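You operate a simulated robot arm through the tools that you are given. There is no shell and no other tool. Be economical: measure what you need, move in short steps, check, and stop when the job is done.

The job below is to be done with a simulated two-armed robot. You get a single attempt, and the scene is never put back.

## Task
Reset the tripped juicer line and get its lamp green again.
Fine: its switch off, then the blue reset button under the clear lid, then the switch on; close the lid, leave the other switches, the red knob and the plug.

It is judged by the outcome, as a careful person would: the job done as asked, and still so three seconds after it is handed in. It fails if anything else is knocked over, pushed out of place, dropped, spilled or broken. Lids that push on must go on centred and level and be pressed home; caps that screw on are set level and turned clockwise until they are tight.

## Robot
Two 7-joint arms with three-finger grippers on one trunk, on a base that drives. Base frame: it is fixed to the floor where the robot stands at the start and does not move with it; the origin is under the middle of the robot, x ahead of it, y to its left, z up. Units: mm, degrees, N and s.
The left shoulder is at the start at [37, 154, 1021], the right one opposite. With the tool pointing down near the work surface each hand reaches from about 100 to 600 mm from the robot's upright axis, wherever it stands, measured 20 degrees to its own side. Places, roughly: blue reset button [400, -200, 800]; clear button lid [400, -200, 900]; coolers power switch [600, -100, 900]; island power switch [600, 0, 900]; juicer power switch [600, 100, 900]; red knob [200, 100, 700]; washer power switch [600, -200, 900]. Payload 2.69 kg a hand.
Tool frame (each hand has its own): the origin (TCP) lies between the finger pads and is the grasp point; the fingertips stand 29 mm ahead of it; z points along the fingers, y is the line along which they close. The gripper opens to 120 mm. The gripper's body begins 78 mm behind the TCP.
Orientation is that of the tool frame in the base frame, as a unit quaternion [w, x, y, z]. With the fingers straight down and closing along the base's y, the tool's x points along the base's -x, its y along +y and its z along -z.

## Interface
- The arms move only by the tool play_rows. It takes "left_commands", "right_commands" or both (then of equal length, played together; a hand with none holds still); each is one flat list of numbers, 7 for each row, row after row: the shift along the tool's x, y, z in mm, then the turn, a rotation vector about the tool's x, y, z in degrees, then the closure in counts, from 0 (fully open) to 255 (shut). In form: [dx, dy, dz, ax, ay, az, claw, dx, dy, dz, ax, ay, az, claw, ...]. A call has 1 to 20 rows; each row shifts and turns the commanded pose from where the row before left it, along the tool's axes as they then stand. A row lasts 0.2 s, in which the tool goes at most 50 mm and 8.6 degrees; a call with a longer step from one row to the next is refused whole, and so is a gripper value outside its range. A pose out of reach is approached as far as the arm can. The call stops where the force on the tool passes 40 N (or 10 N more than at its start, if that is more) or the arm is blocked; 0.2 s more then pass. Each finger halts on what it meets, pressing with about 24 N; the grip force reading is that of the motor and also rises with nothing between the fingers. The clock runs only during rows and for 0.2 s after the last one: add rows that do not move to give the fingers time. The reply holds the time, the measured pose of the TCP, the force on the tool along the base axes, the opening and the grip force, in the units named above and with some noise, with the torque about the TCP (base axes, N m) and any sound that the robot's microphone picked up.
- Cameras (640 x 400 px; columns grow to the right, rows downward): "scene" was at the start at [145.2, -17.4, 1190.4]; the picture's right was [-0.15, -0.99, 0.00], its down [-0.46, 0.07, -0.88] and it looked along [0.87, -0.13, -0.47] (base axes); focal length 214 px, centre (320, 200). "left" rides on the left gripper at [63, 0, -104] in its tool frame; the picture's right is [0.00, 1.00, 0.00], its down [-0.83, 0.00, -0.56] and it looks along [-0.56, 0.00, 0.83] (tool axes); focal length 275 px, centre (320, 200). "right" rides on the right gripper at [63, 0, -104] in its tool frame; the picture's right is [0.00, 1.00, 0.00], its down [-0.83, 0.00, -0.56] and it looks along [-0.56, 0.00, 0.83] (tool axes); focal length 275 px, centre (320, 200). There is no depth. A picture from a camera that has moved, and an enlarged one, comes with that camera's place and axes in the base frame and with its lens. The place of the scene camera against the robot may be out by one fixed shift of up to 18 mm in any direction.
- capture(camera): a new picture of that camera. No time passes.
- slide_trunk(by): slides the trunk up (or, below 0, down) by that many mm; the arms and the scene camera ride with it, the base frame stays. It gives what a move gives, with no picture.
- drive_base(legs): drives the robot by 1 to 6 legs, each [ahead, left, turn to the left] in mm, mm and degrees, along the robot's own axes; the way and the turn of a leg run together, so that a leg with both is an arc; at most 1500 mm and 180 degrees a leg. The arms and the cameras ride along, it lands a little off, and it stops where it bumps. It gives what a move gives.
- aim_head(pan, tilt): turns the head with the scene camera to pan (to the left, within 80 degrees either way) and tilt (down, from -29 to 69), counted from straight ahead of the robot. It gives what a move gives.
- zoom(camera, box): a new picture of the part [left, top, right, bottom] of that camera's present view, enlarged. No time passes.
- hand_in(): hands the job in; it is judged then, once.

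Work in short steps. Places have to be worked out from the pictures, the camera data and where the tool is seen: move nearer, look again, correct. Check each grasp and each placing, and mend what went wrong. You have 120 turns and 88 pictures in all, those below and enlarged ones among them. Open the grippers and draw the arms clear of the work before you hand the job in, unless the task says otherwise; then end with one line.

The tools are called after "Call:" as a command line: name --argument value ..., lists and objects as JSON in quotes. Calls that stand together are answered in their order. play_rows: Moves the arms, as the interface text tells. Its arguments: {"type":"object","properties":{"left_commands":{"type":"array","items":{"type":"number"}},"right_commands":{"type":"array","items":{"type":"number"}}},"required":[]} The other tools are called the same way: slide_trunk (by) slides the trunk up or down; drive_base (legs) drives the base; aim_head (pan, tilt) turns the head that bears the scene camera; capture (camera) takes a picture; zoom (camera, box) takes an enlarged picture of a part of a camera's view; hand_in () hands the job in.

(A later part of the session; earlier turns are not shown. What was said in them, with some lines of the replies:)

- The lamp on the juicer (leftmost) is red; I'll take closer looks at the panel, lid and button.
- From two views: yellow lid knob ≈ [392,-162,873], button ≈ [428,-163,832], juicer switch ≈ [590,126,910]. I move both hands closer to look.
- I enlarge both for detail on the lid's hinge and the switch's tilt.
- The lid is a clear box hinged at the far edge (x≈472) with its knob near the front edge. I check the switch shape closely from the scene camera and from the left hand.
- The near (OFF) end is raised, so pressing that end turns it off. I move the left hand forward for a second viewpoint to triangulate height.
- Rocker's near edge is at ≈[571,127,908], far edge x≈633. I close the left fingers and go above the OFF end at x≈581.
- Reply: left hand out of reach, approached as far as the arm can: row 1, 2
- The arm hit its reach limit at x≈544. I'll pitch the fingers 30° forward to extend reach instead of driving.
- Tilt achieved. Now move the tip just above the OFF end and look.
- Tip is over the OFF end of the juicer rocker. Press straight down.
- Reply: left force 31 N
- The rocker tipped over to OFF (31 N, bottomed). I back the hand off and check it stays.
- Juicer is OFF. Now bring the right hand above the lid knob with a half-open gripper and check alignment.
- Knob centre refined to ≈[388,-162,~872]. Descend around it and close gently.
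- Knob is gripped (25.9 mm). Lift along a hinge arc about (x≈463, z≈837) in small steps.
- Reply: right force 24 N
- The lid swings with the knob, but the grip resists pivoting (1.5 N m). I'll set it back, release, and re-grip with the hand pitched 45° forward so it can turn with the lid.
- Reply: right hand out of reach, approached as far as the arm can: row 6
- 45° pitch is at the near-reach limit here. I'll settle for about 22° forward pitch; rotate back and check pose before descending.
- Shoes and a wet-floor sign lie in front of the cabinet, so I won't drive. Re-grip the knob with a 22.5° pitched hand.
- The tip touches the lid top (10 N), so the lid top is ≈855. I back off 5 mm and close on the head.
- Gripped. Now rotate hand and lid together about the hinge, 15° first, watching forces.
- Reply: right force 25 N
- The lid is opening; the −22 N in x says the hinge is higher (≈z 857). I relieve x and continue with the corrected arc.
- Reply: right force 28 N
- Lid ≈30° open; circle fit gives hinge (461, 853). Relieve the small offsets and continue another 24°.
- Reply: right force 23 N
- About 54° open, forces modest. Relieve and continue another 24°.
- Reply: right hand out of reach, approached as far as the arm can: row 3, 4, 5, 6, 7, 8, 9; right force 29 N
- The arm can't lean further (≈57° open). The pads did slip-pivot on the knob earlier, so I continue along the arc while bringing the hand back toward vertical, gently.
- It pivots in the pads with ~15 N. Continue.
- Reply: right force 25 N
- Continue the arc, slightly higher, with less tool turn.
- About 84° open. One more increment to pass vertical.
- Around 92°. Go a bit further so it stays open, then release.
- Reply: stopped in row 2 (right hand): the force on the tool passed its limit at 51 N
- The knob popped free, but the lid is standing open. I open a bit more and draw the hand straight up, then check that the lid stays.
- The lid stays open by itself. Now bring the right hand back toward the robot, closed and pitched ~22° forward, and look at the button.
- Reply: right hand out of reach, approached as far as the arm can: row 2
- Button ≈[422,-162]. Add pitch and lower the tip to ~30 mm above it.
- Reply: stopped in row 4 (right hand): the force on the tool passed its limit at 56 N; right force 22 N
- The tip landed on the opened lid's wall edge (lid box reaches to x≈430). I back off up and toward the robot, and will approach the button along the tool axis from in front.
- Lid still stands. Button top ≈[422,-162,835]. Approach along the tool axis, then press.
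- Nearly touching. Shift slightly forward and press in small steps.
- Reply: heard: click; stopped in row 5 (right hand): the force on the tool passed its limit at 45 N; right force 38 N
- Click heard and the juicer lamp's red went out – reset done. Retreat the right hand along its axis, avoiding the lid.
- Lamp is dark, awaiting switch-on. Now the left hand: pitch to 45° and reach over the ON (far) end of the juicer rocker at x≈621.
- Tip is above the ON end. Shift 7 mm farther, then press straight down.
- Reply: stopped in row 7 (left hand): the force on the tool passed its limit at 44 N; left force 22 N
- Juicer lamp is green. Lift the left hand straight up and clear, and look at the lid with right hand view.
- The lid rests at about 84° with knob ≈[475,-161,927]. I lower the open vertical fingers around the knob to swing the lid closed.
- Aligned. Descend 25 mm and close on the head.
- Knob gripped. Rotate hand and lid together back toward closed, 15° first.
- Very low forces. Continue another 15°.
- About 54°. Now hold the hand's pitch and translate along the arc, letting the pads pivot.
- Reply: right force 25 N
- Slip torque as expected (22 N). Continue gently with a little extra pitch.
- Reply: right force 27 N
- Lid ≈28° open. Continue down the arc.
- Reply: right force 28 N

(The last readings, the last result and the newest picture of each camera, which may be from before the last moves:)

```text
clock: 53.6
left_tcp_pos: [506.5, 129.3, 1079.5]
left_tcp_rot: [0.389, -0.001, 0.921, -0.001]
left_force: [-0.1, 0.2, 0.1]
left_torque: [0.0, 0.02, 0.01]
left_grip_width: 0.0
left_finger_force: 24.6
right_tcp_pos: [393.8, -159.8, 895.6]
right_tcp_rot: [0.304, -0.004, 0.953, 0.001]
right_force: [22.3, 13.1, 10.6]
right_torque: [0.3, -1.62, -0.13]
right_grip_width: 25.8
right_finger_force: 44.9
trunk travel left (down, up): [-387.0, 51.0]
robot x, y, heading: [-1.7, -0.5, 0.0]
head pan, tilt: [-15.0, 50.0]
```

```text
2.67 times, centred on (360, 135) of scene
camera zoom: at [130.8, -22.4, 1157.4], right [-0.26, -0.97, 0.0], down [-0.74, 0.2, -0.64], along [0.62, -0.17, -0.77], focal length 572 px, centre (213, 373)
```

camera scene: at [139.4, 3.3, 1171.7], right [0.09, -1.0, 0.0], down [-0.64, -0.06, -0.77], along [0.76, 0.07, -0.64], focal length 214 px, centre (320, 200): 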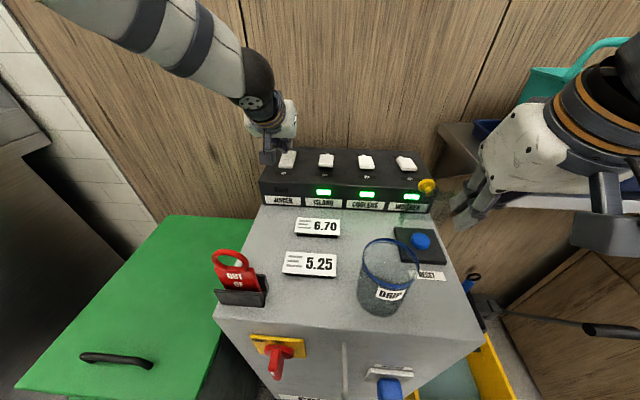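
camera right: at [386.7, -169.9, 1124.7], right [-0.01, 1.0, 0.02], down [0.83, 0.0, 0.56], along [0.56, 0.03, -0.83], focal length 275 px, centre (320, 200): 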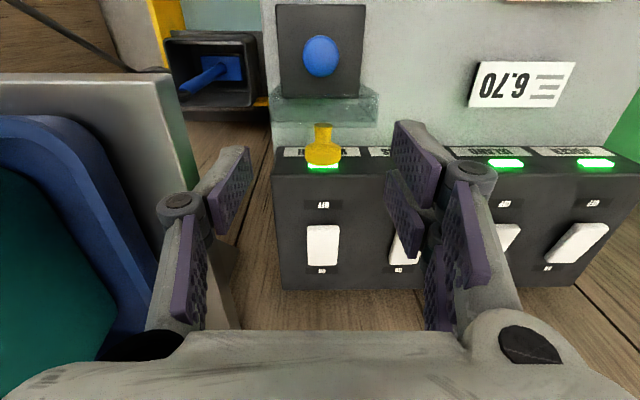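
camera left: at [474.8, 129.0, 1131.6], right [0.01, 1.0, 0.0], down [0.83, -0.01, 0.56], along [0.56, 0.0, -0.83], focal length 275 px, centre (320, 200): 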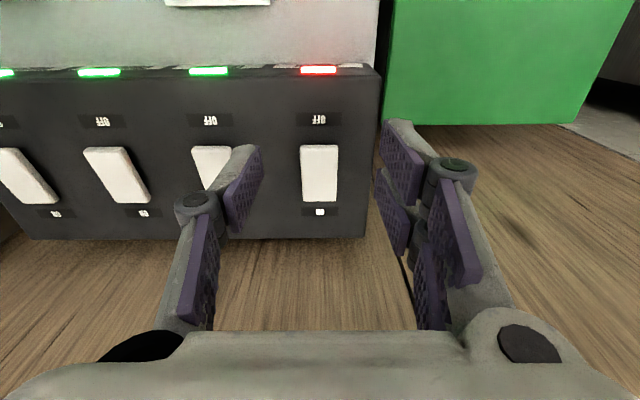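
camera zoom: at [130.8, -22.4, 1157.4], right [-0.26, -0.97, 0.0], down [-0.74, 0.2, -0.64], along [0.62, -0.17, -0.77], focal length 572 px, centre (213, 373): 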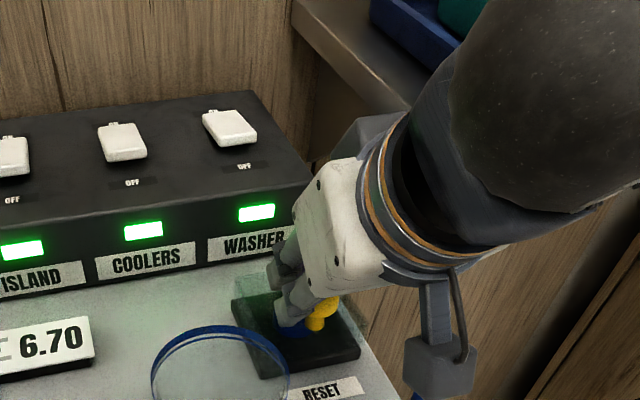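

About 12° left. Continue until it seats.

Call:
play_rows --right_commands '[3.6, 0.5, 1.4, 0, 0, 0, 255, 3.6, 0.5, 1.6, 0, 0, 0, 255, 3.6, 0, 1.8, 0, 0, 0, 255, 3, 0, 2, 0, 0, 0, 255]'

Call:
zoom --camera "scene" --box '[280, 60, 440, 210]'

```text
clock: 54.4
left_tcp_pos: [506.9, 127.2, 1080.7]
left_tcp_rot: [0.389, -0.001, 0.921, -0.001]
left_force: [0.9, -0.8, 0.2]
left_torque: [0.02, 0.01, -0.02]
left_grip_width: 0.0
left_finger_force: 24.1
right_tcp_pos: [390.3, -161.7, 889.7]
right_tcp_rot: [0.311, -0.003, 0.95, 0.002]
right_force: [4.1, 0.2, 9.9]
right_torque: [-0.01, 0.99, -0.06]
right_grip_width: 25.7
right_finger_force: 45.1
trunk travel left (down, up): [-387.0, 51.0]
robot x, y, heading: [-0.8, 0.7, 0.3]
head pan, tilt: [-15.0, 50.0]
stopped in row 4 (right hand): the force on the tool passed its limit at 42 N (the readings are from after the stop); the commanded pose is now the measured one
```

```text
2.67 times, centred on (360, 135) of scene
camera zoom: at [129.4, -23.8, 1157.3], right [-0.26, -0.97, 0.0], down [-0.74, 0.2, -0.64], along [0.62, -0.17, -0.77], focal length 572 px, centre (213, 373)
```

zoom: 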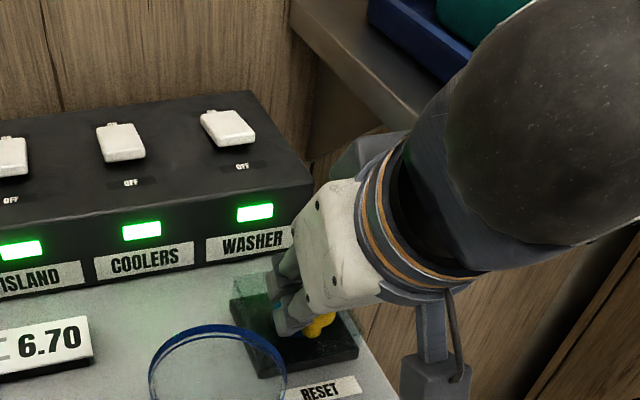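

Likely nearly seated with fingertips touching the lid. Release, draw back along the tool axis, and look.

Call:
play_rows --right_commands '[0, 0, 0, 0, 0, 0, 200, 0, 0, 0, 0, 0, 0, 160, 0, 0, -5, 0, 0, 0, 150, 0, 0, -20, 0, 0, 0, 150, 0, 0, -25, 0, 0, 0, 150, 0, 0, -25, 0, 7.5, 0, 150, 0, 0, -10, 0, 7.5, 0, 150, 0, 0, 0, 0, 7.5, 0, 150]'

Call:
zoom --camera "scene" --box '[280, 60, 440, 210]'

Call:
capture --camera "right"

```text
clock: 56.2
left_tcp_pos: [506.7, 126.5, 1079.9]
left_tcp_rot: [0.389, -0.001, 0.921, -0.001]
left_force: [-1.0, 0.3, -0.1]
left_torque: [0.02, -0.01, 0.0]
left_grip_width: 0.1
left_finger_force: 23.9
right_tcp_pos: [348.8, -158.3, 963.0]
right_tcp_rot: [0.118, -0.003, 0.993, 0.001]
right_force: [0.1, -0.2, 0.1]
right_torque: [0.02, -0.02, 0.0]
right_grip_width: 49.5
right_finger_force: 0.0
right hand out of reach, approached as far as the arm can: row 5
trunk travel left (down, up): [-387.0, 51.0]
robot x, y, heading: [-1.8, -0.6, -0.3]
head pan, tilt: [-15.0, 50.0]
```

```text
2.67 times, centred on (360, 135) of scene
camera zoom: at [129.4, -23.9, 1157.5], right [-0.26, -0.97, 0.0], down [-0.74, 0.2, -0.64], along [0.62, -0.17, -0.77], focal length 572 px, centre (213, 373)
```

zoom: 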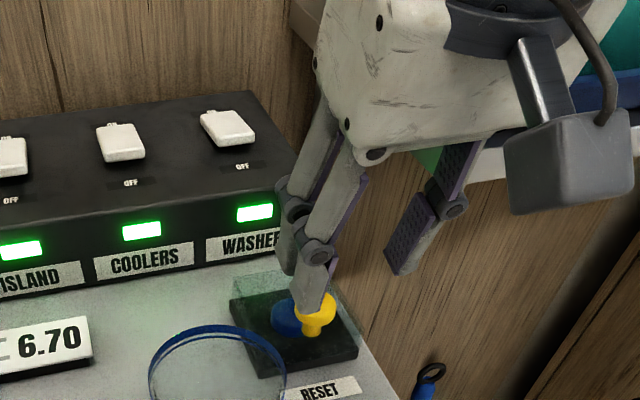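

```text
21 pictures are left
camera right: at [262.7, -160.7, 1051.8], right [-0.01, 1.0, 0.0], down [0.68, 0.01, 0.73], along [0.73, 0.01, -0.68], focal length 275 px, centre (320, 200)
```

right: 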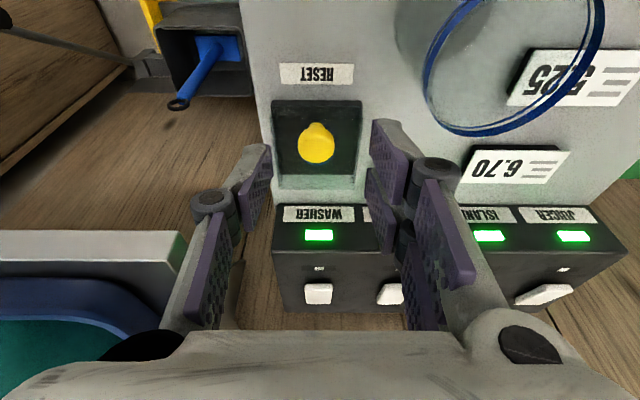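

The lid looks seated; I close the fingers and press lightly on the knob top to confirm.

Call:
play_rows --right_commands '[-12, -2, 0, 0, 0, 0, 200, -12, -1.5, 12, 0, 0, 0, 255, 0, 0, 17, 0, 0, 0, 255, 0, 0, 17, 0, 0, 0, 255, 0, 0, 4, 0, 0, 0, 255, 0, 0, 4, 0, 0, 0, 255]'

Call:
zoom --camera "scene" --box '[280, 60, 440, 210]'

```text
clock: 57.6
left_tcp_pos: [505.5, 125.8, 1080.3]
left_tcp_rot: [0.389, -0.001, 0.921, -0.001]
left_force: [0.3, 0.2, 0.1]
left_torque: [-0.02, 0.0, -0.02]
left_grip_width: 0.0
left_finger_force: 24.3
right_tcp_pos: [384.4, -163.7, 916.9]
right_tcp_rot: [0.118, -0.003, 0.993, 0.0]
right_force: [0.9, -0.7, 0.9]
right_torque: [0.01, -0.02, -0.02]
right_grip_width: 0.0
right_finger_force: 24.2
trunk travel left (down, up): [-387.0, 51.0]
robot x, y, heading: [0.5, -1.2, -0.2]
head pan, tilt: [-15.0, 50.0]
```

```text
2.67 times, centred on (360, 135) of scene
camera zoom: at [129.3, -24.0, 1157.5], right [-0.26, -0.97, 0.0], down [-0.74, 0.2, -0.64], along [0.62, -0.17, -0.77], focal length 572 px, centre (213, 373)
```

zoom: 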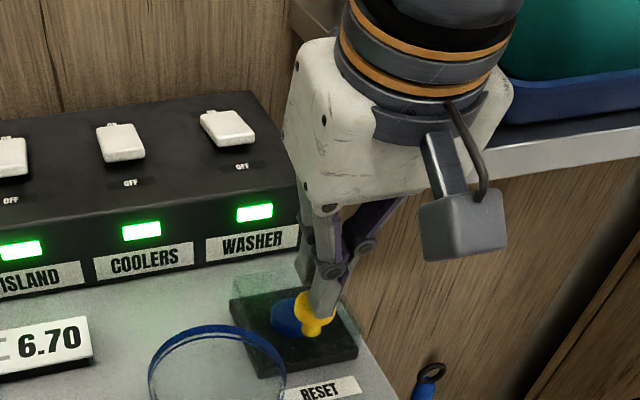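

Tip just above the knob; press down in small steps.

Call:
play_rows --right_commands '[0.5, 0, 3, 0, 0, 0, 255, 0.5, 0, 2.5, 0, 0, 0, 255, 0.5, 0, 2.5, 0, 0, 0, 255, 0.5, 0, 2, 0, 0, 0, 255]'

```text
clock: 58.6
left_tcp_pos: [502.8, 127.0, 1083.6]
left_tcp_rot: [0.39, 0.0, 0.921, -0.001]
left_force: [0.4, -0.3, 0.4]
left_torque: [0.02, 0.01, 0.0]
left_grip_width: 0.1
left_finger_force: 23.6
right_tcp_pos: [384.5, -163.5, 908.5]
right_tcp_rot: [0.121, -0.003, 0.993, 0.0]
right_force: [-4.1, -5.2, 33.1]
right_torque: [-0.1, 0.34, 0.15]
right_grip_width: 0.1
right_finger_force: 23.7
trunk travel left (down, up): [-387.0, 51.0]
robot x, y, heading: [1.3, 1.5, 0.3]
head pan, tilt: [-15.0, 50.0]
```

Firm resistance at knob-top z≈879, matching the closed height: the lid is seated. Retreat both hands well clear, open, and check everything.

Call:
play_rows --right_commands '[0, 0, -15, 0, 0, 0, 255, 0, 0, -25, 0, 0, 0, 255, 0, 0, -30, 0, 0, 0, 200, 0, 0, -30, 0, 0, 0, 128, 0, 0, -30, 0, 7, 0, 60, 10, 0, -20, 0, 6, 0, 0, 10, 0, 0, 0, 0, 0, 0]' --left_commands '[0, 0, -30, 0, 0, 0, 255, 0, 0, -30, 0, 7.5, 0, 200, 20, 0, -20, 0, 7.5, 0, 128, 30, 0, 0, 0, 7.5, 0, 60, 30, 0, 0, 0, 7.5, 0, 0, 30, 0, 0, 0, 7.5, 0, 0, 0, 0, 0, 0, 0, 0, 0]'

Call:
capture --camera "right"

Call:
aim_head --pan -8.4 --tilt 40

Call:
capture --camera "scene"

Call:
zoom --camera "scene" --box '[200, 130, 440, 280]'

```text
clock: 60.2
left_tcp_pos: [353.7, 126.2, 1089.9]
left_tcp_rot: [0.071, 0.0, 0.997, -0.001]
left_force: [0.0, 1.1, 0.2]
left_torque: [0.04, 0.0, -0.01]
left_grip_width: 119.9
left_finger_force: 0.1
right_tcp_pos: [331.4, -163.2, 1050.2]
right_tcp_rot: [0.004, -0.003, 1.0, 0.0]
right_force: [-0.8, 0.0, 0.4]
right_torque: [0.01, -0.02, -0.01]
right_grip_width: 119.9
right_finger_force: 0.1
trunk travel left (down, up): [-387.0, 51.0]
robot x, y, heading: [1.5, -2.5, 0.2]
head pan, tilt: [-15.0, 50.0]
```

```text
19 pictures are left
camera right: at [268.3, -165.0, 1156.1], right [-0.01, 1.0, 0.0], down [0.83, 0.01, 0.56], along [0.56, 0.01, -0.83], focal length 275 px, centre (320, 200)
```

right: 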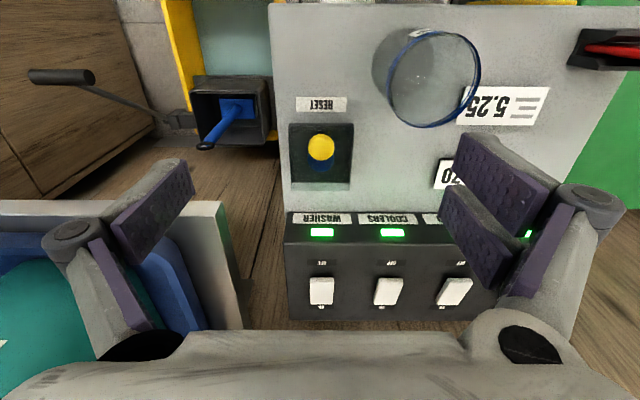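

```text
clock: 61.0
left_tcp_pos: [353.4, 125.3, 1089.6]
left_tcp_rot: [0.072, 0.001, 0.997, -0.001]
left_force: [0.1, -0.8, 0.0]
left_torque: [0.02, -0.01, 0.0]
left_grip_width: 120.0
left_finger_force: 0.0
right_tcp_pos: [331.5, -162.9, 1050.2]
right_tcp_rot: [0.006, -0.002, 1.0, 0.0]
right_force: [0.3, -0.4, 0.5]
right_torque: [0.01, -0.03, 0.05]
right_grip_width: 119.9
right_finger_force: 0.1
trunk travel left (down, up): [-387.0, 51.0]
robot x, y, heading: [-2.2, -1.0, -0.2]
head pan, tilt: [-8.4, 40.0]
```

```text
18 pictures are left
camera scene: at [138.9, -16.5, 1171.7], right [-0.15, -0.99, 0.0], down [-0.64, 0.09, -0.77], along [0.76, -0.11, -0.64], focal length 214 px, centre (320, 200)
```

scene: 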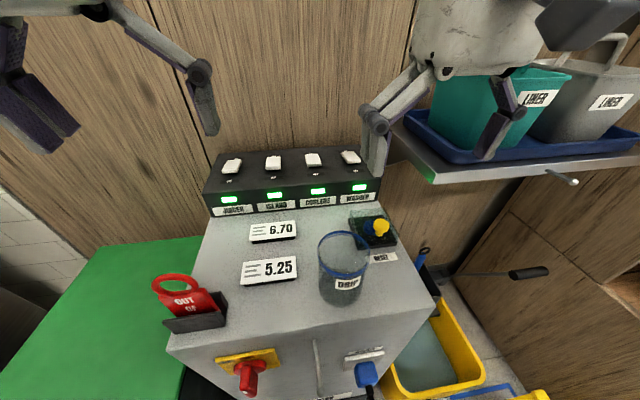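

```text
2.67 times, centred on (320, 205) of scene
camera zoom: at [138.9, -16.5, 1171.7], right [-0.15, -0.99, 0.0], down [-0.64, 0.09, -0.77], along [0.76, -0.11, -0.64], focal length 572 px, centre (320, 187)
```

zoom: 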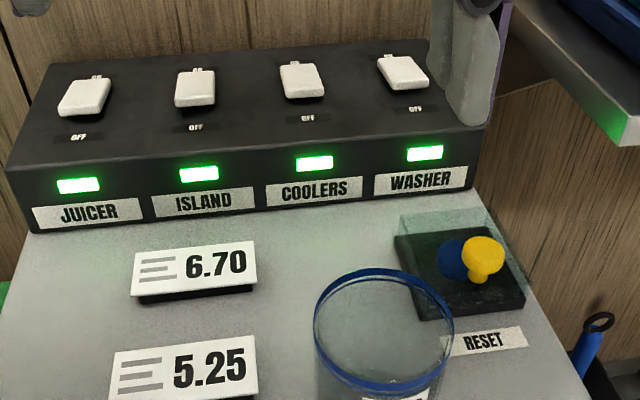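

All four lamps are green, the lid is closed, the other switches, knob and plug are as before, and the hands are clear. Handing in.

Call:
hand_in

```text
The job is handed in.
```

The juicer line is reset and its lamp is green. I switched it off, pressed the blue button until it clicked, switched it back on, and closed the lid. The other switches, the red knob and the plug were left alone.
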